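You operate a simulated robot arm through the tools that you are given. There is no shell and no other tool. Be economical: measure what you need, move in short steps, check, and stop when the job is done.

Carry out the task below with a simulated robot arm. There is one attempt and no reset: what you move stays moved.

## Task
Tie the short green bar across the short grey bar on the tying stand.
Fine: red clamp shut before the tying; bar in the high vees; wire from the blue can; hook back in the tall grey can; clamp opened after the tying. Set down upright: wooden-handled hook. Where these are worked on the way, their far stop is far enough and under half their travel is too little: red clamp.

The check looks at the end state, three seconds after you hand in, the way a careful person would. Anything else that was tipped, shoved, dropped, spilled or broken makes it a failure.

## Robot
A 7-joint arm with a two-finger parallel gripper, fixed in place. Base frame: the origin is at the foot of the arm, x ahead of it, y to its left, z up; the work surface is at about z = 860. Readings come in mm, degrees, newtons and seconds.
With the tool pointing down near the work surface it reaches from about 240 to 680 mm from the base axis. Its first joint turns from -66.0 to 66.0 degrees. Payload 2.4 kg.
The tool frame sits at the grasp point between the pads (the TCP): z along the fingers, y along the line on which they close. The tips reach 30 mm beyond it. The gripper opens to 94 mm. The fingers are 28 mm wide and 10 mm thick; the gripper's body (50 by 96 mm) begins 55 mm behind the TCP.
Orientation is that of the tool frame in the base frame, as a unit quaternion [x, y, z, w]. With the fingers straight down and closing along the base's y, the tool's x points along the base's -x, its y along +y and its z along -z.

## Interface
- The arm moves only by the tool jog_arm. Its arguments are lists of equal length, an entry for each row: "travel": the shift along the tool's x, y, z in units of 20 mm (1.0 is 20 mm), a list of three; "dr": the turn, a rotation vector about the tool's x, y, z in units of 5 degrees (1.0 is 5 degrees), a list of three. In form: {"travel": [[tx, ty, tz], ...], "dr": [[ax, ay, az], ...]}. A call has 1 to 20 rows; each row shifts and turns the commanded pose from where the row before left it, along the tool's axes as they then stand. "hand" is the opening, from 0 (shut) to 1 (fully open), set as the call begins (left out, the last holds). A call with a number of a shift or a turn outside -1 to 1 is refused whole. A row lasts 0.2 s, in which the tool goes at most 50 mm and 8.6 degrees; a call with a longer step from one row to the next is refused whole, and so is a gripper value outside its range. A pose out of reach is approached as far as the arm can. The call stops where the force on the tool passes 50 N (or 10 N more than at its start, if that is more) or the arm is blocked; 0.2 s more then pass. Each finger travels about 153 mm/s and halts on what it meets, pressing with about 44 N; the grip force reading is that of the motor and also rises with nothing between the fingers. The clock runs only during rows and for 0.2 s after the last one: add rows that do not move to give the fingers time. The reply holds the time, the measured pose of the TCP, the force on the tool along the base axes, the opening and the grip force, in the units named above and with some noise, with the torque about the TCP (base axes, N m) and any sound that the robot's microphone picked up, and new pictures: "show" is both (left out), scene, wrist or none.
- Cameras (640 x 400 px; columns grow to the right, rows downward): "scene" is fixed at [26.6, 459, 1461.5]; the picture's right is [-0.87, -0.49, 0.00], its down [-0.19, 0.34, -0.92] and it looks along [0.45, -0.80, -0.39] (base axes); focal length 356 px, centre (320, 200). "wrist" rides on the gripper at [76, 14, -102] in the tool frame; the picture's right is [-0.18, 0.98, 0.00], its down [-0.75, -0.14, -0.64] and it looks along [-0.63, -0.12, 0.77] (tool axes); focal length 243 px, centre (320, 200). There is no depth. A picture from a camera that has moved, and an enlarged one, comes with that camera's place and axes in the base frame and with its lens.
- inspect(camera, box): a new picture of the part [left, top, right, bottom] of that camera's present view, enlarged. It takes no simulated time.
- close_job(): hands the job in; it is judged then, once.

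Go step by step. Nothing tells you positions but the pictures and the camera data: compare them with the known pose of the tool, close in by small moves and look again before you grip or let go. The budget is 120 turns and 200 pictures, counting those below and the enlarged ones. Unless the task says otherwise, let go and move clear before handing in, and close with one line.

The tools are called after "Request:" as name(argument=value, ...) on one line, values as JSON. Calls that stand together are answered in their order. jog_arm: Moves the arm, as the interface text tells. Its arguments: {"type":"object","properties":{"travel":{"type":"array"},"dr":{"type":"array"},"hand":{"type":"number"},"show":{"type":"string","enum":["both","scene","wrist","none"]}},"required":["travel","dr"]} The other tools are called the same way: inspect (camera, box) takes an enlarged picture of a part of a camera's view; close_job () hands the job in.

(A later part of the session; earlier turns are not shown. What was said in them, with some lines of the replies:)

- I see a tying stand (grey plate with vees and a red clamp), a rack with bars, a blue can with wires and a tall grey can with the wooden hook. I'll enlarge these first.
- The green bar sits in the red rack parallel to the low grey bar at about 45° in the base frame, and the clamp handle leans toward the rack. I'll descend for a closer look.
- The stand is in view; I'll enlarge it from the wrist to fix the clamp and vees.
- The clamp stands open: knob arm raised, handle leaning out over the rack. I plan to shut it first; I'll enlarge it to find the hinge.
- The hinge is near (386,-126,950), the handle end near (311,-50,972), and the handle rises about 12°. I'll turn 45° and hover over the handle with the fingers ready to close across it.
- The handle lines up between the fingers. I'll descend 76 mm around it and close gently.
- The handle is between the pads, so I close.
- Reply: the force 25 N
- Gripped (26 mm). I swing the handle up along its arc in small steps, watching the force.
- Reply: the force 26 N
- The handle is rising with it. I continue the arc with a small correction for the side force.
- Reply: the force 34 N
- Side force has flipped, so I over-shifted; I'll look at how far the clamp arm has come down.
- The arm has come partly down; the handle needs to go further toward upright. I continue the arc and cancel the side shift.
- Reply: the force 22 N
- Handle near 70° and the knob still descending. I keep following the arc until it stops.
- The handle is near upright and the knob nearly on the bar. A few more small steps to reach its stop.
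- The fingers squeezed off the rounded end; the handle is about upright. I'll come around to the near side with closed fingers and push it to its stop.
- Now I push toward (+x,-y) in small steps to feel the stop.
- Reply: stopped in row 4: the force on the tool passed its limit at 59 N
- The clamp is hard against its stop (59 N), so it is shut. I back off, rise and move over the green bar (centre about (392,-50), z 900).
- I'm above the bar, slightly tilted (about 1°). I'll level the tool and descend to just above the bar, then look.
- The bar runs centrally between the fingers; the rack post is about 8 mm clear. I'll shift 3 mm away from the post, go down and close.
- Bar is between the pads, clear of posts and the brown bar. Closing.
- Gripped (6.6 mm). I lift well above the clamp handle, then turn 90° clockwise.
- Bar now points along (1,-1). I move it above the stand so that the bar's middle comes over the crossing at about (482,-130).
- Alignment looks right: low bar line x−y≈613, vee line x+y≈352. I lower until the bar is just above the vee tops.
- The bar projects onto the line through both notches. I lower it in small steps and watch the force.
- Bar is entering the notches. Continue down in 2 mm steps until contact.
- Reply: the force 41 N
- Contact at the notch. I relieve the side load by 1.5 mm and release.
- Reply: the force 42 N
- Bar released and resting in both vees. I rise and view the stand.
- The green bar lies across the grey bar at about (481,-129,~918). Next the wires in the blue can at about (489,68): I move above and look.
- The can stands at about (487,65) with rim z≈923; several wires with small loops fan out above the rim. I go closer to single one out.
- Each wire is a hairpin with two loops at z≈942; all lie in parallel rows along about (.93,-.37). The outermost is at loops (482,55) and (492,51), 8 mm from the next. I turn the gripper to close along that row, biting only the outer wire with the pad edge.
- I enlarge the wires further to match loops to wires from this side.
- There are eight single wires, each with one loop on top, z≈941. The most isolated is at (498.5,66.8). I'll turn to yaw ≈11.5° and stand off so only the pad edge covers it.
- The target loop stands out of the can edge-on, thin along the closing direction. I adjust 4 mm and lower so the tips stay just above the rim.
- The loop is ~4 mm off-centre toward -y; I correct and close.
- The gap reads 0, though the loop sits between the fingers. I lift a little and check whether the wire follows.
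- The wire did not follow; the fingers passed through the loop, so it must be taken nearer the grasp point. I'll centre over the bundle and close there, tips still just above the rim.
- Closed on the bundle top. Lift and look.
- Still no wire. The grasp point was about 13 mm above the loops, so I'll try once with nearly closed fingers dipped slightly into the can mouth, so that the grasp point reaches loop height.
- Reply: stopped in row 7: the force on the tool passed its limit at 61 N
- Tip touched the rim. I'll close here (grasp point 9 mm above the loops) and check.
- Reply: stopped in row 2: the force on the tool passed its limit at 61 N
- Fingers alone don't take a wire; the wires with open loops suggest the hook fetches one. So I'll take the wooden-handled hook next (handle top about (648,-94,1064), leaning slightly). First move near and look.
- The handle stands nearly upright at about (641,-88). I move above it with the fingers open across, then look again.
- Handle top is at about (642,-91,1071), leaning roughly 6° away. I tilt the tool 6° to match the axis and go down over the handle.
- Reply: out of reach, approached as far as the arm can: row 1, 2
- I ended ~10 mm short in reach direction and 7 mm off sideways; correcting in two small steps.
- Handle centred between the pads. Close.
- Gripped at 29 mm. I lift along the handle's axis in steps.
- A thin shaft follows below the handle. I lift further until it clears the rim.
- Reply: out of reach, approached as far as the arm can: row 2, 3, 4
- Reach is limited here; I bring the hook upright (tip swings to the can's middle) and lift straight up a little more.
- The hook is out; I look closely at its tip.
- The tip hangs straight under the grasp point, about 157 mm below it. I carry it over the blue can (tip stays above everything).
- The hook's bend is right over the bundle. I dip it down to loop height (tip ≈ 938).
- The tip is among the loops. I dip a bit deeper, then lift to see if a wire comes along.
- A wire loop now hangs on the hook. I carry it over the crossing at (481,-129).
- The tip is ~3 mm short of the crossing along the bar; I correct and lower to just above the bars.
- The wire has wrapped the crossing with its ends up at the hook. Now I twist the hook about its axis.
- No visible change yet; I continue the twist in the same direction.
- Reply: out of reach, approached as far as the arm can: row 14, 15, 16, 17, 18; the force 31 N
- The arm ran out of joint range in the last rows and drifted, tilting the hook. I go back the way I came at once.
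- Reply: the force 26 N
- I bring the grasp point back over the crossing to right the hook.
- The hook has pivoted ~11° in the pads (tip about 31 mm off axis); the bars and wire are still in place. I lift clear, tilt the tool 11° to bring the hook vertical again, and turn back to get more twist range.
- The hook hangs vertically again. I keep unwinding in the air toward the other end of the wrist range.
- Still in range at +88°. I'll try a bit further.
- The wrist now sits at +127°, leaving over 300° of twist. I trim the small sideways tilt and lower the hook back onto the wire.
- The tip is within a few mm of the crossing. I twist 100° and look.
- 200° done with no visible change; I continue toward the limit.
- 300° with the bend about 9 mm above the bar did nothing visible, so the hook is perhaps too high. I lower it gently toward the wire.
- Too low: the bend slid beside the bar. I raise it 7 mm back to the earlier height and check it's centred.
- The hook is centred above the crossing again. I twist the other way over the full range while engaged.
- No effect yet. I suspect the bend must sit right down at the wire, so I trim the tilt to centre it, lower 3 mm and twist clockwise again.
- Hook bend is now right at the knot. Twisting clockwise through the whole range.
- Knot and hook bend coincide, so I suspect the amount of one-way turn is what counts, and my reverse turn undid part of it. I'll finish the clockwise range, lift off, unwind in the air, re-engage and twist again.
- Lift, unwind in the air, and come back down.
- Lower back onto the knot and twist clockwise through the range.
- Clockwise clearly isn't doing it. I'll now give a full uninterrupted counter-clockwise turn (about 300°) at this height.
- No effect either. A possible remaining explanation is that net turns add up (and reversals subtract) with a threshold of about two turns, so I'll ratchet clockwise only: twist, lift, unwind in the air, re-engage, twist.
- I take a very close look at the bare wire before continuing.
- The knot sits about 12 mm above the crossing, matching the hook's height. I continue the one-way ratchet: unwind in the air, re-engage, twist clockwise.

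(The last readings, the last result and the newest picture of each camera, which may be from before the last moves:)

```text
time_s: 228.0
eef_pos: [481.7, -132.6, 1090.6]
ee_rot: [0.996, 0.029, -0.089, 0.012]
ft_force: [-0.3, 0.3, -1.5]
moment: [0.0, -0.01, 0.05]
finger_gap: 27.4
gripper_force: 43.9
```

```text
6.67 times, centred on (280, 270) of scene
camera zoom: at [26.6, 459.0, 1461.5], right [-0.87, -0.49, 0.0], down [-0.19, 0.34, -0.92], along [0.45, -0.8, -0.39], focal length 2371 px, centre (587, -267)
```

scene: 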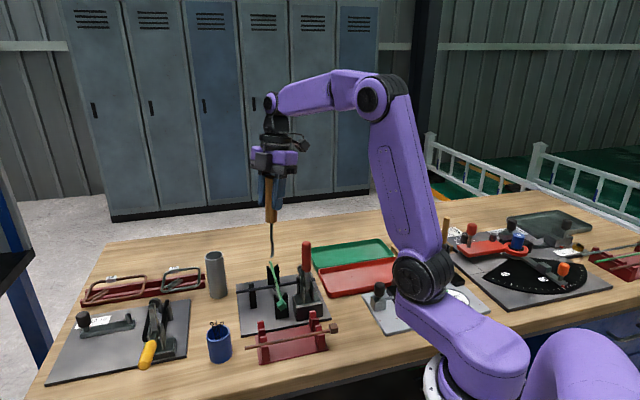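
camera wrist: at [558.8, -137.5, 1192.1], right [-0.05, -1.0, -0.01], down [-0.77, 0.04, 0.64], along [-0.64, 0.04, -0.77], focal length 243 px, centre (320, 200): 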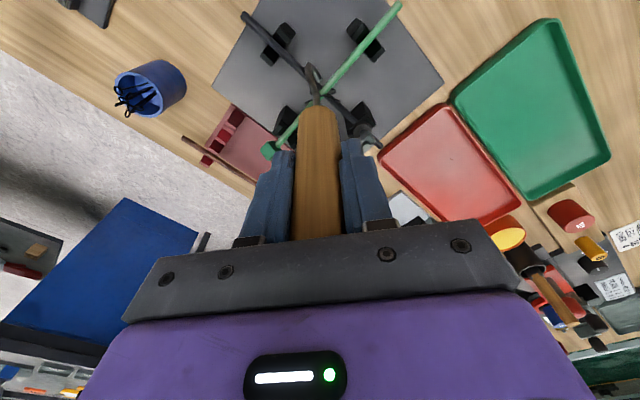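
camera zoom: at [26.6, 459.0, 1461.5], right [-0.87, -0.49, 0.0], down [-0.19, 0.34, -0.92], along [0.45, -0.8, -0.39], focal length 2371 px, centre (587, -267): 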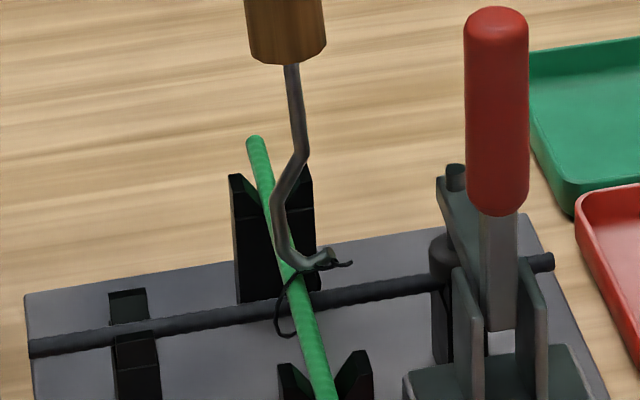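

The wire has changed: its ends are now twisted into a pigtail. I lift the hook straight off and look closely.

Request:
jog_arm(travel=[[-0.09, 0.013, -0.49], [-0.18, 0.026, -0.98], [-0.18, 0.026, -0.98], [-0.18, 0.026, -0.98]], dr=[[0, 0, 0], [0, 0, 0], [0, 0, 0], [0, 0, 0]], show="none")

Request:
inspect(camera="scene", box=[268, 265, 292, 295])

Request:
inspect(camera="wrist", box=[270, 10, 370, 110])

```text
time_s: 229.0
eef_pos: [481.2, -135.3, 1159.9]
ee_rot: [0.995, 0.031, -0.089, 0.012]
ft_force: [-0.3, -0.5, -0.5]
moment: [-0.02, -0.02, -0.02]
finger_gap: 27.3
gripper_force: 44.1
```

```text
13.33 times, centred on (280, 280) of scene
camera zoom: at [26.6, 459.0, 1461.5], right [-0.87, -0.49, 0.0], down [-0.19, 0.34, -0.92], along [0.45, -0.8, -0.39], focal length 4741 px, centre (853, -867)
```

zoom: 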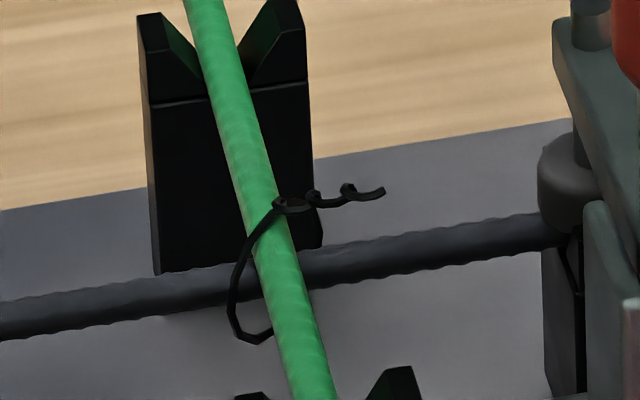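

```text
4.00 times, centred on (320, 60) of wrist
camera zoom: at [574.5, -140.6, 1247.0], right [-0.12, -0.99, 0.05], down [-0.64, 0.11, 0.76], along [-0.76, 0.06, -0.64], focal length 970 px, centre (320, 760)
```

zoom: 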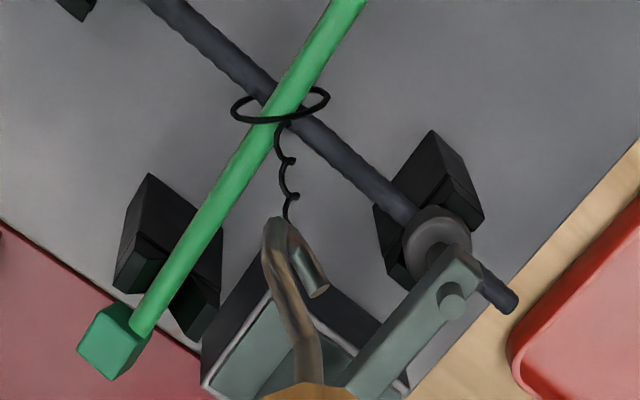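

The tie is made: ring around both bars with a twisted pigtail. Now the hook goes back: I turn the wrist to about -7° (wrist leaning toward the base, better reach) and travel to the tall grey can.

Request:
jog_arm(travel=[[0, 0, 0], [0, 0, 0], [0, 0, 0], [0, 0, 0], [0, 0, 0], [0, 0, 0], [0, 0, 0], [0, 0, 0], [0, 0, 0], [0, 0, 0], [0, 0, 0], [0, 0, 0], [0, 0, 0], [0, 0, 0], [0, 0, 0], [0, 0, 0], [0, 0, 0], [0, 0, 0], [0, 0, 0], [0, 0, 0]], dr=[[-0.18, 0.026, -0.98], [-0.18, 0.026, -0.98], [-0.18, 0.026, -0.98], [-0.18, 0.026, -0.98], [-0.18, 0.026, -0.98], [-0.18, 0.026, -0.98], [-0.18, 0.026, -0.98], [-0.18, 0.026, -0.98], [-0.18, 0.026, -0.98], [-0.18, 0.026, -0.98], [-0.18, 0.026, -0.98], [-0.18, 0.026, -0.98], [-0.18, 0.026, -0.98], [-0.18, 0.026, -0.98], [-0.18, 0.026, -0.98], [-0.18, 0.026, -0.98], [-0.18, 0.026, -0.98], [-0.18, 0.026, -0.98], [-0.18, 0.026, -0.98], [-0.18, 0.026, -0.98]], show="none")

Request:
jog_arm(travel=[[0, 0, 0], [0, 0, 0], [0, 0, 0], [0, 0, 0], [0, 0, 0], [0, 0, 0], [0, 0, 0], [0, 0, 0], [0, 0, 0], [0, 0, 0], [0, 0, 0], [0, 0, 0], [0, 0, 0], [0, 0, 0]], dr=[[-0.18, 0.026, -0.98], [-0.18, 0.026, -0.98], [-0.18, 0.026, -0.98], [-0.18, 0.026, -0.98], [-0.18, 0.026, -0.98], [-0.18, 0.026, -0.98], [-0.18, 0.026, -0.98], [-0.18, 0.026, -0.98], [-0.18, 0.026, -0.98], [-0.18, 0.026, -0.98], [-0.18, 0.026, -0.98], [-0.18, 0.026, -0.98], [-0.18, 0.026, -0.98], [-0.18, 0.026, -0.98]], show="none")

Request:
jog_arm(travel=[[-0.907, 0.428, 0.165], [-0.907, 0.428, 0.165], [-0.907, 0.428, 0.165], [-0.907, 0.428, 0.165], [-0.907, 0.428, 0.165], [-0.907, 0.428, 0.165], [-0.907, 0.428, 0.165]], dr=[[0, 0, 0], [0, 0, 0], [0, 0, 0], [0, 0, 0], [0, 0, 0], [0, 0, 0], [0, 0, 0]], show="none")

Request:
inspect(camera="scene", box=[180, 170, 280, 310])

Request:
inspect(camera="wrist", box=[260, 0, 380, 120])

```text
time_s: 233.2
eef_pos: [482.0, -133.3, 1159.5]
ee_rot: [0.619, 0.781, -0.041, 0.077]
ft_force: [0.3, -1.9, -0.5]
moment: [-0.02, -0.01, 0.02]
finger_gap: 27.4
gripper_force: 43.7
```

```text
time_s: 236.2
eef_pos: [479.8, -134.0, 1159.5]
ee_rot: [0.061, 0.994, 0.012, 0.093]
ft_force: [-0.5, -0.3, -0.7]
moment: [0.01, 0.0, 0.01]
finger_gap: 27.3
gripper_force: 44.1
```

```text
time_s: 237.8
eef_pos: [615.8, -87.0, 1162.6]
ee_rot: [0.061, 0.994, 0.013, 0.092]
ft_force: [0.4, -0.4, -0.4]
moment: [0.0, -0.05, 0.01]
finger_gap: 27.4
gripper_force: 44.4
```

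```text
2.86 times, centred on (230, 240) of scene
camera zoom: at [26.6, 459.0, 1461.5], right [-0.87, -0.49, 0.0], down [-0.19, 0.34, -0.92], along [0.45, -0.8, -0.39], focal length 1016 px, centre (577, 86)
```

zoom: 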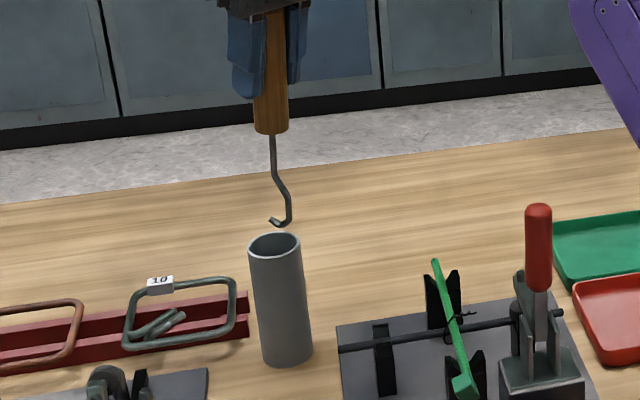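

```text
3.33 times, centred on (320, 60) of wrist
camera zoom: at [524.8, -64.9, 1250.1], right [0.3, 0.95, 0.07], down [0.6, -0.24, 0.76], along [0.74, -0.19, -0.64], focal length 809 px, centre (320, 667)
```

zoom: 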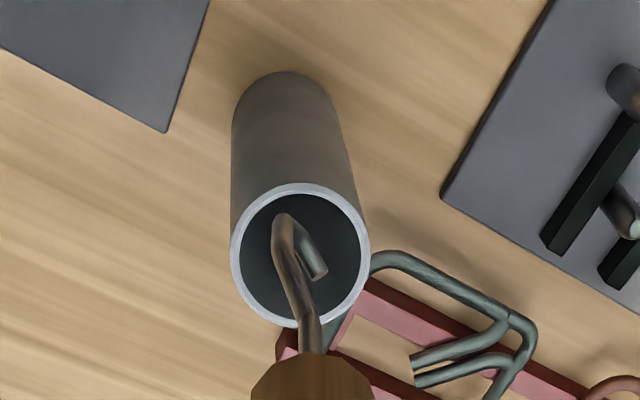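

The bend is about 23 mm short of the can's middle. I move it over the centre and verify.

Request:
jog_arm(travel=[[-0.565, 0.075, 0.103], [-0.565, 0.075, 0.103], [0, 0, 0]], dr=[[0, 0, 0], [0, 0, 0], [0, 0, 0]], show="none")

Request:
inspect(camera="scene", box=[190, 200, 250, 270])

Request:
inspect(camera="wrist", box=[260, 0, 380, 120])

```text
time_s: 238.6
eef_pos: [639.9, -88.3, 1161.6]
ee_rot: [0.062, 0.994, 0.012, 0.092]
ft_force: [-1.0, 0.8, -1.1]
moment: [-0.03, 0.03, -0.01]
finger_gap: 27.4
gripper_force: 43.9
```

```text
5.71 times, centred on (220, 235) of scene
camera zoom: at [26.6, 459.0, 1461.5], right [-0.87, -0.49, 0.0], down [-0.19, 0.34, -0.92], along [0.45, -0.8, -0.39], focal length 2032 px, centre (891, 0)
```

zoom: 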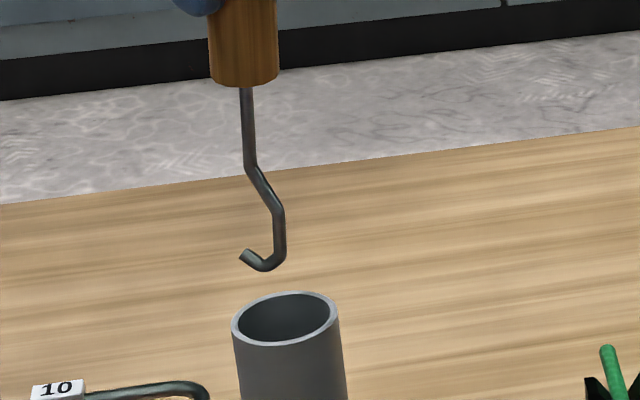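

```text
3.33 times, centred on (320, 60) of wrist
camera zoom: at [546.5, -66.0, 1249.6], right [0.3, 0.95, 0.07], down [0.6, -0.24, 0.76], along [0.74, -0.19, -0.64], focal length 809 px, centre (320, 667)
```

zoom: 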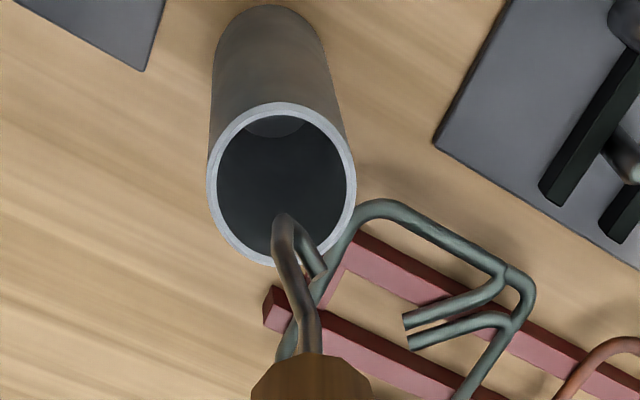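

The shaft side of the bend is over the centre, but the J's prong and the handle sit ~7 mm to one side. I shift to centre them and start lowering into the can.

Request:
jog_arm(travel=[[0.27, -0.205, -0.05], [0.09, -0.013, 0.49], [0.09, -0.013, 0.49], [0.09, -0.013, 0.49], [0, 0, 0]], dr=[[0, 0, 0], [0, 0, 0], [0, 0, 0], [0, 0, 0], [0, 0, 0]], show="none")

Request:
inspect(camera="scene", box=[190, 200, 250, 270])

Request:
inspect(camera="wrist", box=[260, 0, 380, 120])

```text
time_s: 239.8
eef_pos: [633.2, -92.6, 1131.6]
ee_rot: [0.062, 0.994, 0.013, 0.093]
ft_force: [0.4, 0.2, -1.4]
moment: [-0.02, -0.03, 0.0]
finger_gap: 27.2
gripper_force: 44.4
```

```text
5.71 times, centred on (220, 235) of scene
camera zoom: at [26.6, 459.0, 1461.5], right [-0.87, -0.49, 0.0], down [-0.19, 0.34, -0.92], along [0.45, -0.8, -0.39], focal length 2032 px, centre (891, 0)
```

zoom: 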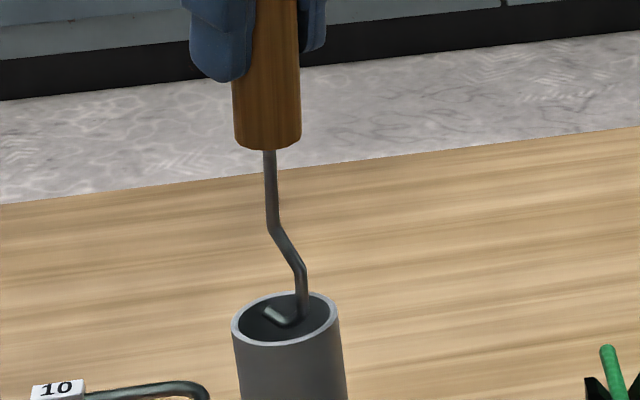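

```text
3.33 times, centred on (320, 60) of wrist
camera zoom: at [541.4, -69.6, 1219.9], right [0.3, 0.95, 0.07], down [0.6, -0.24, 0.76], along [0.74, -0.19, -0.64], focal length 809 px, centre (320, 667)
```

zoom: 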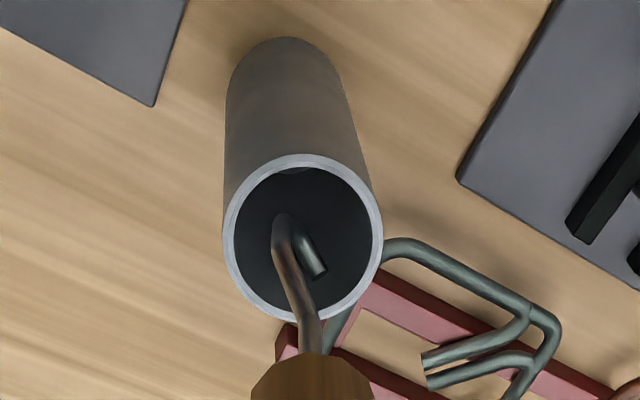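

Both prong and handle are centred. I keep lowering to just before the handle reaches the rim.

Request:
jog_arm(travel=[[0.09, -0.013, 0.49], [0.135, -0.02, 0.735], [0.135, -0.02, 0.735], [0.135, -0.02, 0.735], [0.135, -0.02, 0.735], [0.09, -0.013, 0.49], [0, 0, 0]], dr=[[0, 0, 0], [0, 0, 0], [0, 0, 0], [0, 0, 0], [0, 0, 0], [0, 0, 0], [0, 0, 0]], show="none")

Request:
inspect(camera="scene", box=[190, 200, 250, 270])

Request:
inspect(camera="wrist", box=[240, 40, 400, 200])

```text
time_s: 241.4
eef_pos: [634.9, -91.6, 1052.5]
ee_rot: [0.062, 0.994, 0.013, 0.093]
ft_force: [-0.3, 0.4, -0.1]
moment: [-0.02, -0.01, -0.04]
finger_gap: 27.0
gripper_force: 43.6
```

```text
5.71 times, centred on (220, 235) of scene
camera zoom: at [26.6, 459.0, 1461.5], right [-0.87, -0.49, 0.0], down [-0.19, 0.34, -0.92], along [0.45, -0.8, -0.39], focal length 2032 px, centre (891, 0)
```

zoom: 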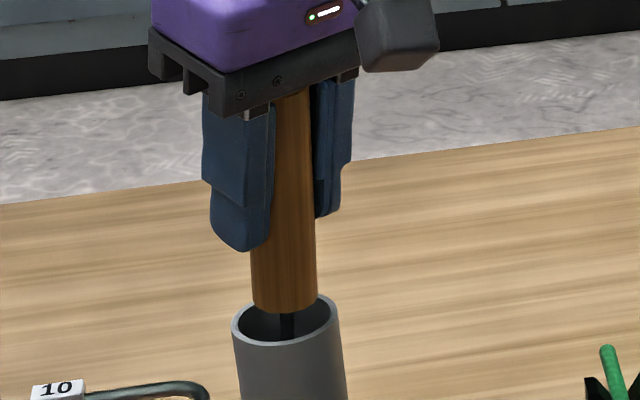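

```text
2.50 times, centred on (320, 120) of wrist
camera zoom: at [542.7, -68.1, 1140.4], right [0.3, 0.95, 0.07], down [0.6, -0.24, 0.76], along [0.74, -0.19, -0.64], focal length 606 px, centre (320, 400)
```

zoom: 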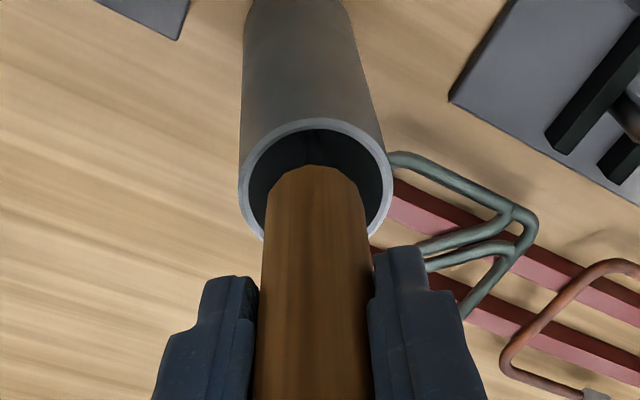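

Handle aligned with the mouth. Lower the last ~20 mm in small steps until it touches the bottom.

Request:
jog_arm(travel=[[0.036, -0.005, 0.196], [0.036, -0.005, 0.196], [0.036, -0.005, 0.196], [0.027, -0.004, 0.147], [0.018, -0.003, 0.098], [0, 0, 0]], dr=[[0, 0, 0], [0, 0, 0], [0, 0, 0], [0, 0, 0], [0, 0, 0], [0, 0, 0]], show="none")

Request:
inspect(camera="scene", box=[190, 200, 250, 300])

```text
time_s: 242.8
eef_pos: [634.0, -90.8, 1035.2]
ee_rot: [0.063, 0.994, 0.012, 0.092]
ft_force: [0.3, 0.5, -0.5]
moment: [-0.01, -0.01, -0.02]
finger_gap: 27.3
gripper_force: 43.3
```

```text
4.00 times, centred on (220, 250) of scene
camera zoom: at [26.6, 459.0, 1461.5], right [-0.87, -0.49, 0.0], down [-0.19, 0.34, -0.92], along [0.45, -0.8, -0.39], focal length 1422 px, centre (720, 0)
```

zoom: 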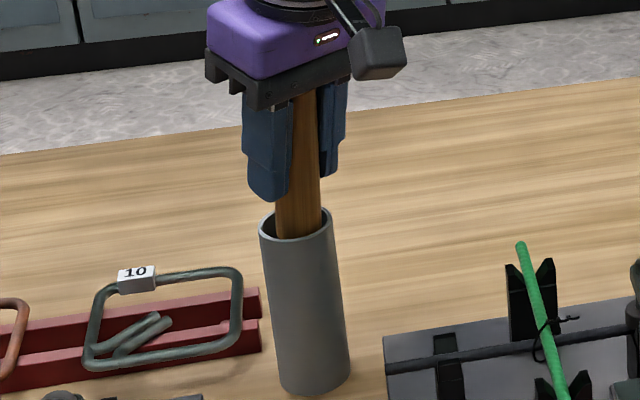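

No contact yet; a few more millimetres down.

Request:
jog_arm(travel=[[0.018, -0.003, 0.098], [0.018, -0.003, 0.098], [0.018, -0.003, 0.098], [0.018, -0.003, 0.098], [0.018, -0.003, 0.098], [0, 0, 0]], dr=[[0, 0, 0], [0, 0, 0], [0, 0, 0], [0, 0, 0], [0, 0, 0], [0, 0, 0]], show="none")

```text
time_s: 244.2
eef_pos: [633.4, -90.4, 1026.3]
ee_rot: [0.062, 0.994, 0.012, 0.094]
ft_force: [3.9, 2.5, 1.3]
moment: [0.07, -0.15, 0.02]
finger_gap: 27.6
gripper_force: 43.8
```

Light contact: the hook stands on the can's bottom. I open and back off along the tool axis.

Request:
jog_arm(travel=[[0, 0, 0], [0, 0, 0], [0, 0, 0]], dr=[[0, 0, 0], [0, 0, 0], [0, 0, 0]], hand=0.6, show="none")

Request:
jog_arm(travel=[[0, 0, -0.5], [0, 0, -1], [0, 0, -1], [0, 0, -1], [0, 0, -1], [0, 0, -1], [0.5, 0, -0.5], [1, 0, 0]], dr=[[0, 0, 0], [0, 0, 0], [0, 0, 0], [0, 0, 0], [0, 0, 0], [0, 0, 0], [0, 0, 0], [0, 0, 0]], show="scene")

Request:
inspect(camera="scene", box=[180, 200, 320, 330])

```text
time_s: 245.0
eef_pos: [633.5, -92.2, 1026.0]
ee_rot: [0.061, 0.994, 0.013, 0.092]
ft_force: [-0.6, 0.2, -0.8]
moment: [0.02, -0.03, -0.02]
finger_gap: 56.1
gripper_force: 0.0
```

```text
time_s: 246.8
eef_pos: [583.1, -90.9, 1138.7]
ee_rot: [0.062, 0.994, 0.012, 0.092]
ft_force: [0.5, 0.7, 0.3]
moment: [0.01, 0.01, 0.0]
finger_gap: 56.5
gripper_force: 0.1
```

scene: 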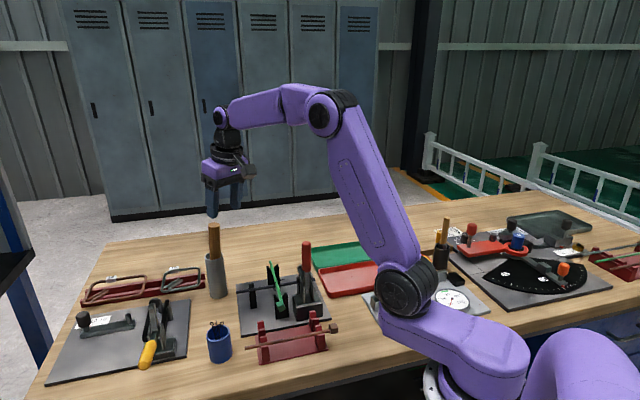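

```text
3.08 times, centred on (250, 265) of scene
camera zoom: at [26.6, 459.0, 1461.5], right [-0.87, -0.49, 0.0], down [-0.19, 0.34, -0.92], along [0.45, -0.8, -0.39], focal length 1094 px, centre (535, 0)
```

zoom: 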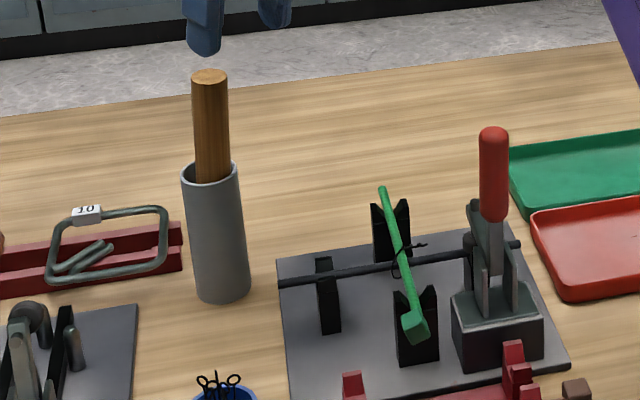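

The hook stands in its can again. Now the clamp must be opened: I level the tool, turn to -45° and go above the upright red handle at about (388,-130).

Request:
jog_arm(travel=[[0, 0, 0], [0, 0, 0], [0, 0, 0], [0, 0, 0], [0, 0, 0], [0, 0, 0], [0, 0, 0], [0, 0, 0], [0, 0, 0], [0, 0, 0], [0, 0, 0]], dr=[[0, 0.7, 0], [0, 0.7, 0], [0.3, 0.68, 0], [0, 0, 1], [0, 0, 1], [0, 0, 1], [0, 0, 1], [0, 0, 1], [0, 0, 1], [0, 0, 1], [0, 0, 0.6]], show="none")

Request:
jog_arm(travel=[[0.609, -0.916, 0], [0.609, -0.916, 0], [0.609, -0.916, 0], [0.609, -0.916, 0], [0.609, -0.916, 0], [0.609, -0.916, 0], [0.609, -0.916, 0], [0.609, -0.916, 0], [0.609, -0.916, 0], [0, 0, 0]], dr=[[0, 0, 0], [0, 0, 0], [0, 0, 0], [0, 0, 0], [0, 0, 0], [0, 0, 0], [0, 0, 0], [0, 0, 0], [0, 0, 0], [0, 0, 0]], show="wrist")

```text
time_s: 249.2
eef_pos: [581.4, -88.5, 1136.8]
ee_rot: [0.383, 0.924, 0.005, -0.001]
ft_force: [0.4, 0.3, 0.1]
moment: [0.0, 0.06, -0.05]
finger_gap: 56.4
gripper_force: 0.1
```

```text
time_s: 251.4
eef_pos: [388.8, -131.7, 1136.6]
ee_rot: [0.382, 0.924, 0.005, -0.001]
ft_force: [1.0, -0.4, -0.4]
moment: [0.0, 0.0, 0.03]
finger_gap: 56.4
gripper_force: 0.0
camera wrist: at [344.8, -66.5, 1240.8], right [0.82, 0.57, 0.01], down [0.43, -0.64, 0.64], along [0.37, -0.52, -0.77], focal length 243 px, centre (320, 200)
```

wrist: 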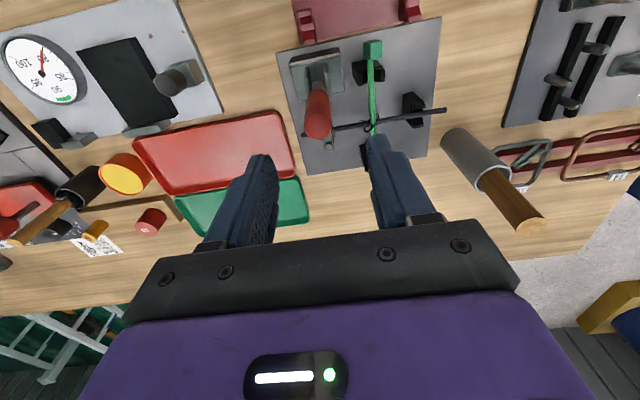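

The handle is centred below. I lower around it and close.

Request:
jog_arm(travel=[[0, 0, 1], [0, 0, 1], [0, 0, 1], [0, 0, 1], [0, 0, 1], [0, 0, 0.5], [0, 0, 0]], dr=[[0, 0, 0], [0, 0, 0], [0, 0, 0], [0, 0, 0], [0, 0, 0], [0, 0, 0], [0, 0, 0]], show="none")

Request:
jog_arm(travel=[[0, 0, 0], [0, 0, 0], [0, 0, 0]], dr=[[0, 0, 0], [0, 0, 0], [0, 0, 0]], hand=0, show="none")

Request:
inspect(camera="scene", box=[250, 220, 350, 320])

```text
time_s: 253.0
eef_pos: [388.9, -129.5, 1028.4]
ee_rot: [0.383, 0.924, 0.004, -0.001]
ft_force: [0.2, -0.9, 0.0]
moment: [0.02, -0.02, 0.01]
finger_gap: 56.3
gripper_force: 0.2
```

```text
time_s: 253.8
eef_pos: [388.7, -129.4, 1029.4]
ee_rot: [0.381, 0.924, 0.004, -0.001]
ft_force: [-2.0, -2.8, -0.9]
moment: [-1.33, 1.11, 0.02]
finger_gap: 22.0
gripper_force: 44.9
```

```text
4.00 times, centred on (300, 270) of scene
camera zoom: at [26.6, 458.9, 1461.5], right [-0.87, -0.49, 0.0], down [-0.19, 0.34, -0.92], along [0.45, -0.8, -0.39], focal length 1422 px, centre (400, -80)
```

zoom: 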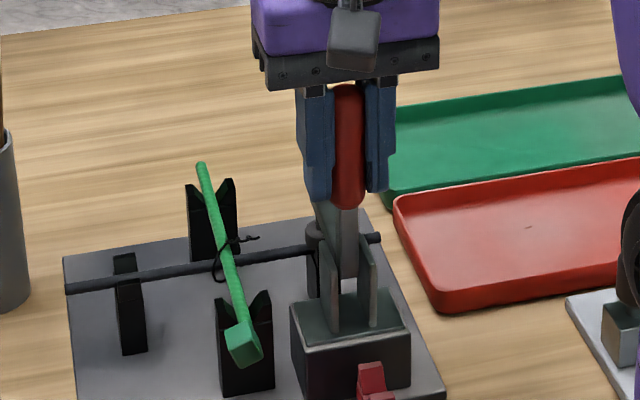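

Gripped. I swing the handle back down along its arc, first part.

Request:
jog_arm(travel=[[0.365, 0, 0.03], [0.365, 0, 0.065], [0.355, 0, 0.095], [0.345, 0, 0.125], [0.335, 0, 0.155]], dr=[[0, 0, 0], [0, 0, 0], [0, 0, 0], [0, 0, 0], [0, 0, 0]], show="none")

Request:
inspect(camera="scene", box=[250, 220, 350, 320])

```text
time_s: 255.0
eef_pos: [364.4, -105.1, 1019.1]
ee_rot: [0.382, 0.924, 0.003, 0.001]
ft_force: [-8.0, -27.6, 28.5]
moment: [-1.8, -1.01, -0.28]
finger_gap: 25.2
gripper_force: 44.8
```

```text
4.00 times, centred on (300, 270) of scene
camera zoom: at [26.0, 458.3, 1461.7], right [-0.87, -0.49, 0.0], down [-0.19, 0.34, -0.92], along [0.45, -0.8, -0.39], focal length 1422 px, centre (400, -80)
```

zoom: 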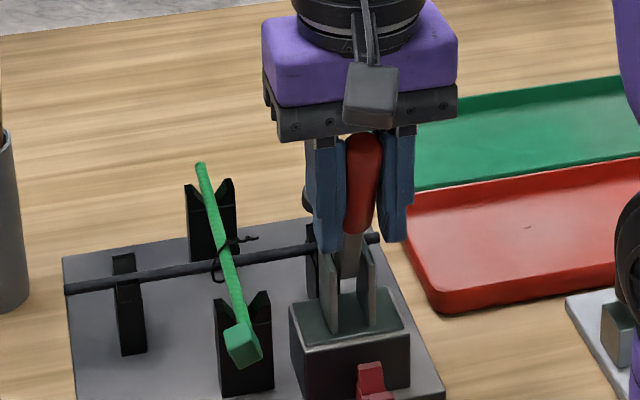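

It follows; I reduce descent and side load slightly and continue.

Request:
jog_arm(travel=[[0.3, -0.07, 0.05], [0.32, 0, 0.12], [0.3, 0, 0.18], [0.285, 0, 0.22], [0.26, 0, 0.25], [0.235, 0, 0.28]], dr=[[0, 0, 0], [0, 0, 0], [0, 0, 0], [0, 0, 0], [0, 0, 0], [0, 0, 0]], show="none")

Request:
inspect(camera="scene", box=[250, 220, 350, 320])

```text
time_s: 256.4
eef_pos: [336.8, -78.3, 994.8]
ee_rot: [0.382, 0.924, 0.005, -0.002]
ft_force: [-4.4, -14.3, 14.2]
moment: [-1.02, -0.82, -0.37]
finger_gap: 26.2
gripper_force: 44.9
```

```text
4.00 times, centred on (300, 270) of scene
camera zoom: at [26.2, 458.7, 1461.6], right [-0.87, -0.49, 0.0], down [-0.19, 0.34, -0.92], along [0.45, -0.8, -0.39], focal length 1422 px, centre (400, -80)
```

zoom: 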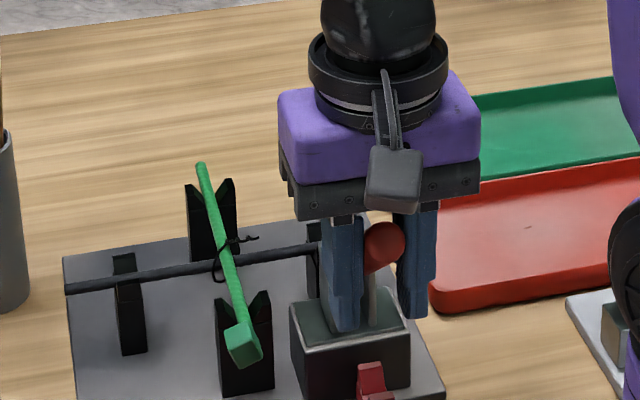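

Continue to the original open position.

Request:
jog_arm(travel=[[0.22, -0.03, 0.28], [0.2, 0, 0.31], [0.17, 0, 0.33], [0.13, 0, 0.34], [0.08, 0, 0.2]], dr=[[0, 0, 0], [0, 0, 0], [0, 0, 0], [0, 0, 0], [0, 0, 0]], show="none")

Request:
inspect(camera="scene", box=[250, 220, 350, 320])

```text
time_s: 257.6
eef_pos: [326.7, -66.4, 965.7]
ee_rot: [0.382, 0.924, 0.006, -0.002]
ft_force: [-17.4, -7.1, 14.3]
moment: [-0.77, -1.09, -0.28]
finger_gap: 26.4
gripper_force: 45.0
```

```text
4.00 times, centred on (300, 270) of scene
camera zoom: at [25.9, 458.9, 1461.5], right [-0.87, -0.49, 0.0], down [-0.19, 0.34, -0.92], along [0.45, -0.8, -0.39], focal length 1422 px, centre (400, -80)
```

zoom: 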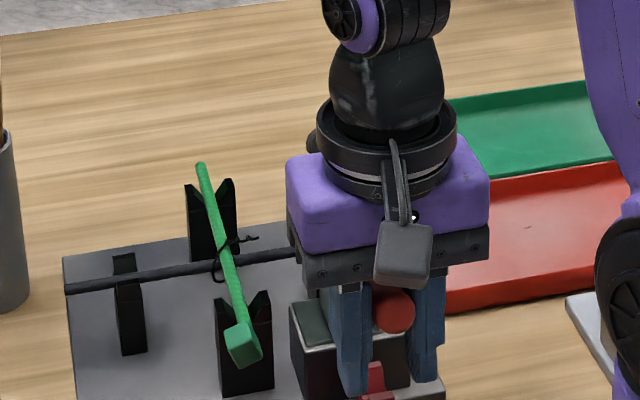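

The handle is back at its original open position. I release, rise clear and check.

Request:
jog_arm(travel=[[0, 0, 0], [0, 0, 0], [0, 0, 0]], dr=[[0, 0, 0], [0, 0, 0], [0, 0, 0]], hand=0.6, show="none")

Request:
jog_arm(travel=[[0, 0, -0.5], [0, 0, -1], [0, 0, -1], [0, 0, -1], [0, 0, -1], [0, 0, -1], [0, 0, -1], [0, 0, -1], [0, 0, -1]], dr=[[0, 0, 0], [0, 0, 0], [0, 0, 0], [0, 0, 0], [0, 0, 0], [0, 0, 0], [0, 0, 0], [0, 0, 0], [0, 0, 0]], show="scene")

Request:
inspect(camera="scene", box=[190, 210, 350, 370])

```text
time_s: 258.4
eef_pos: [327.6, -67.2, 966.8]
ee_rot: [0.383, 0.924, 0.005, 0.0]
ft_force: [-0.3, 0.3, -0.1]
moment: [0.04, 0.02, 0.03]
finger_gap: 56.5
gripper_force: 0.1
```

```text
time_s: 260.4
eef_pos: [327.4, -68.6, 1136.5]
ee_rot: [0.382, 0.924, 0.005, -0.002]
ft_force: [-0.3, 0.5, 0.3]
moment: [0.02, -0.01, 0.02]
finger_gap: 56.4
gripper_force: 0.1
```

scene: 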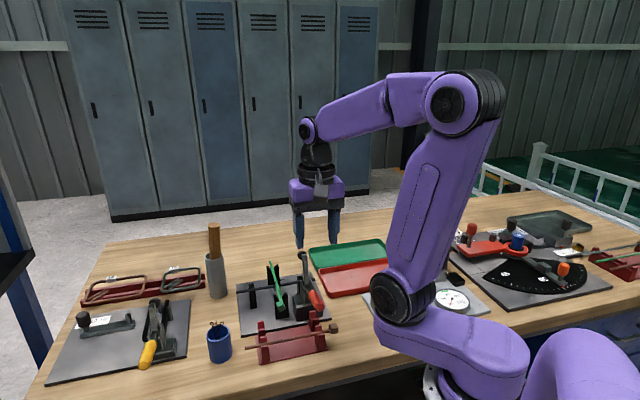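

```text
2.50 times, centred on (270, 290) of scene
camera zoom: at [26.6, 459.0, 1461.5], right [-0.87, -0.49, 0.0], down [-0.19, 0.34, -0.92], along [0.45, -0.8, -0.39], focal length 889 px, centre (445, -25)
```

zoom: 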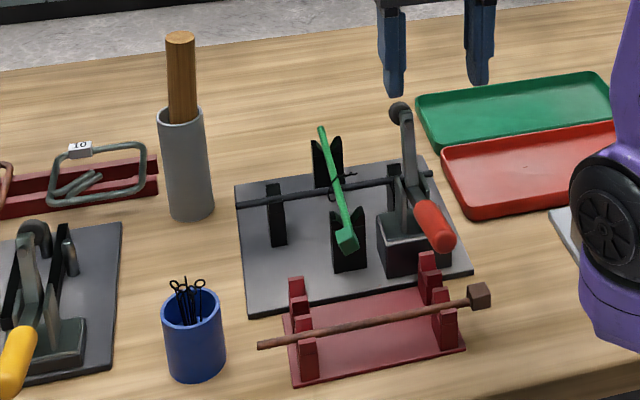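

Everything checks out in the picture: the green bar is tied across the grey one in the high vees, the clamp is open, the hook is upright in the tall grey can and the arm is clear. I hand in.

Request:
close_job()

```text
The job is handed in.
```

The short green bar is tied across the short grey bar with a wire from the blue can. The red clamp was shut for the tying and is open again, and the hook is back upright in the tall grey can.
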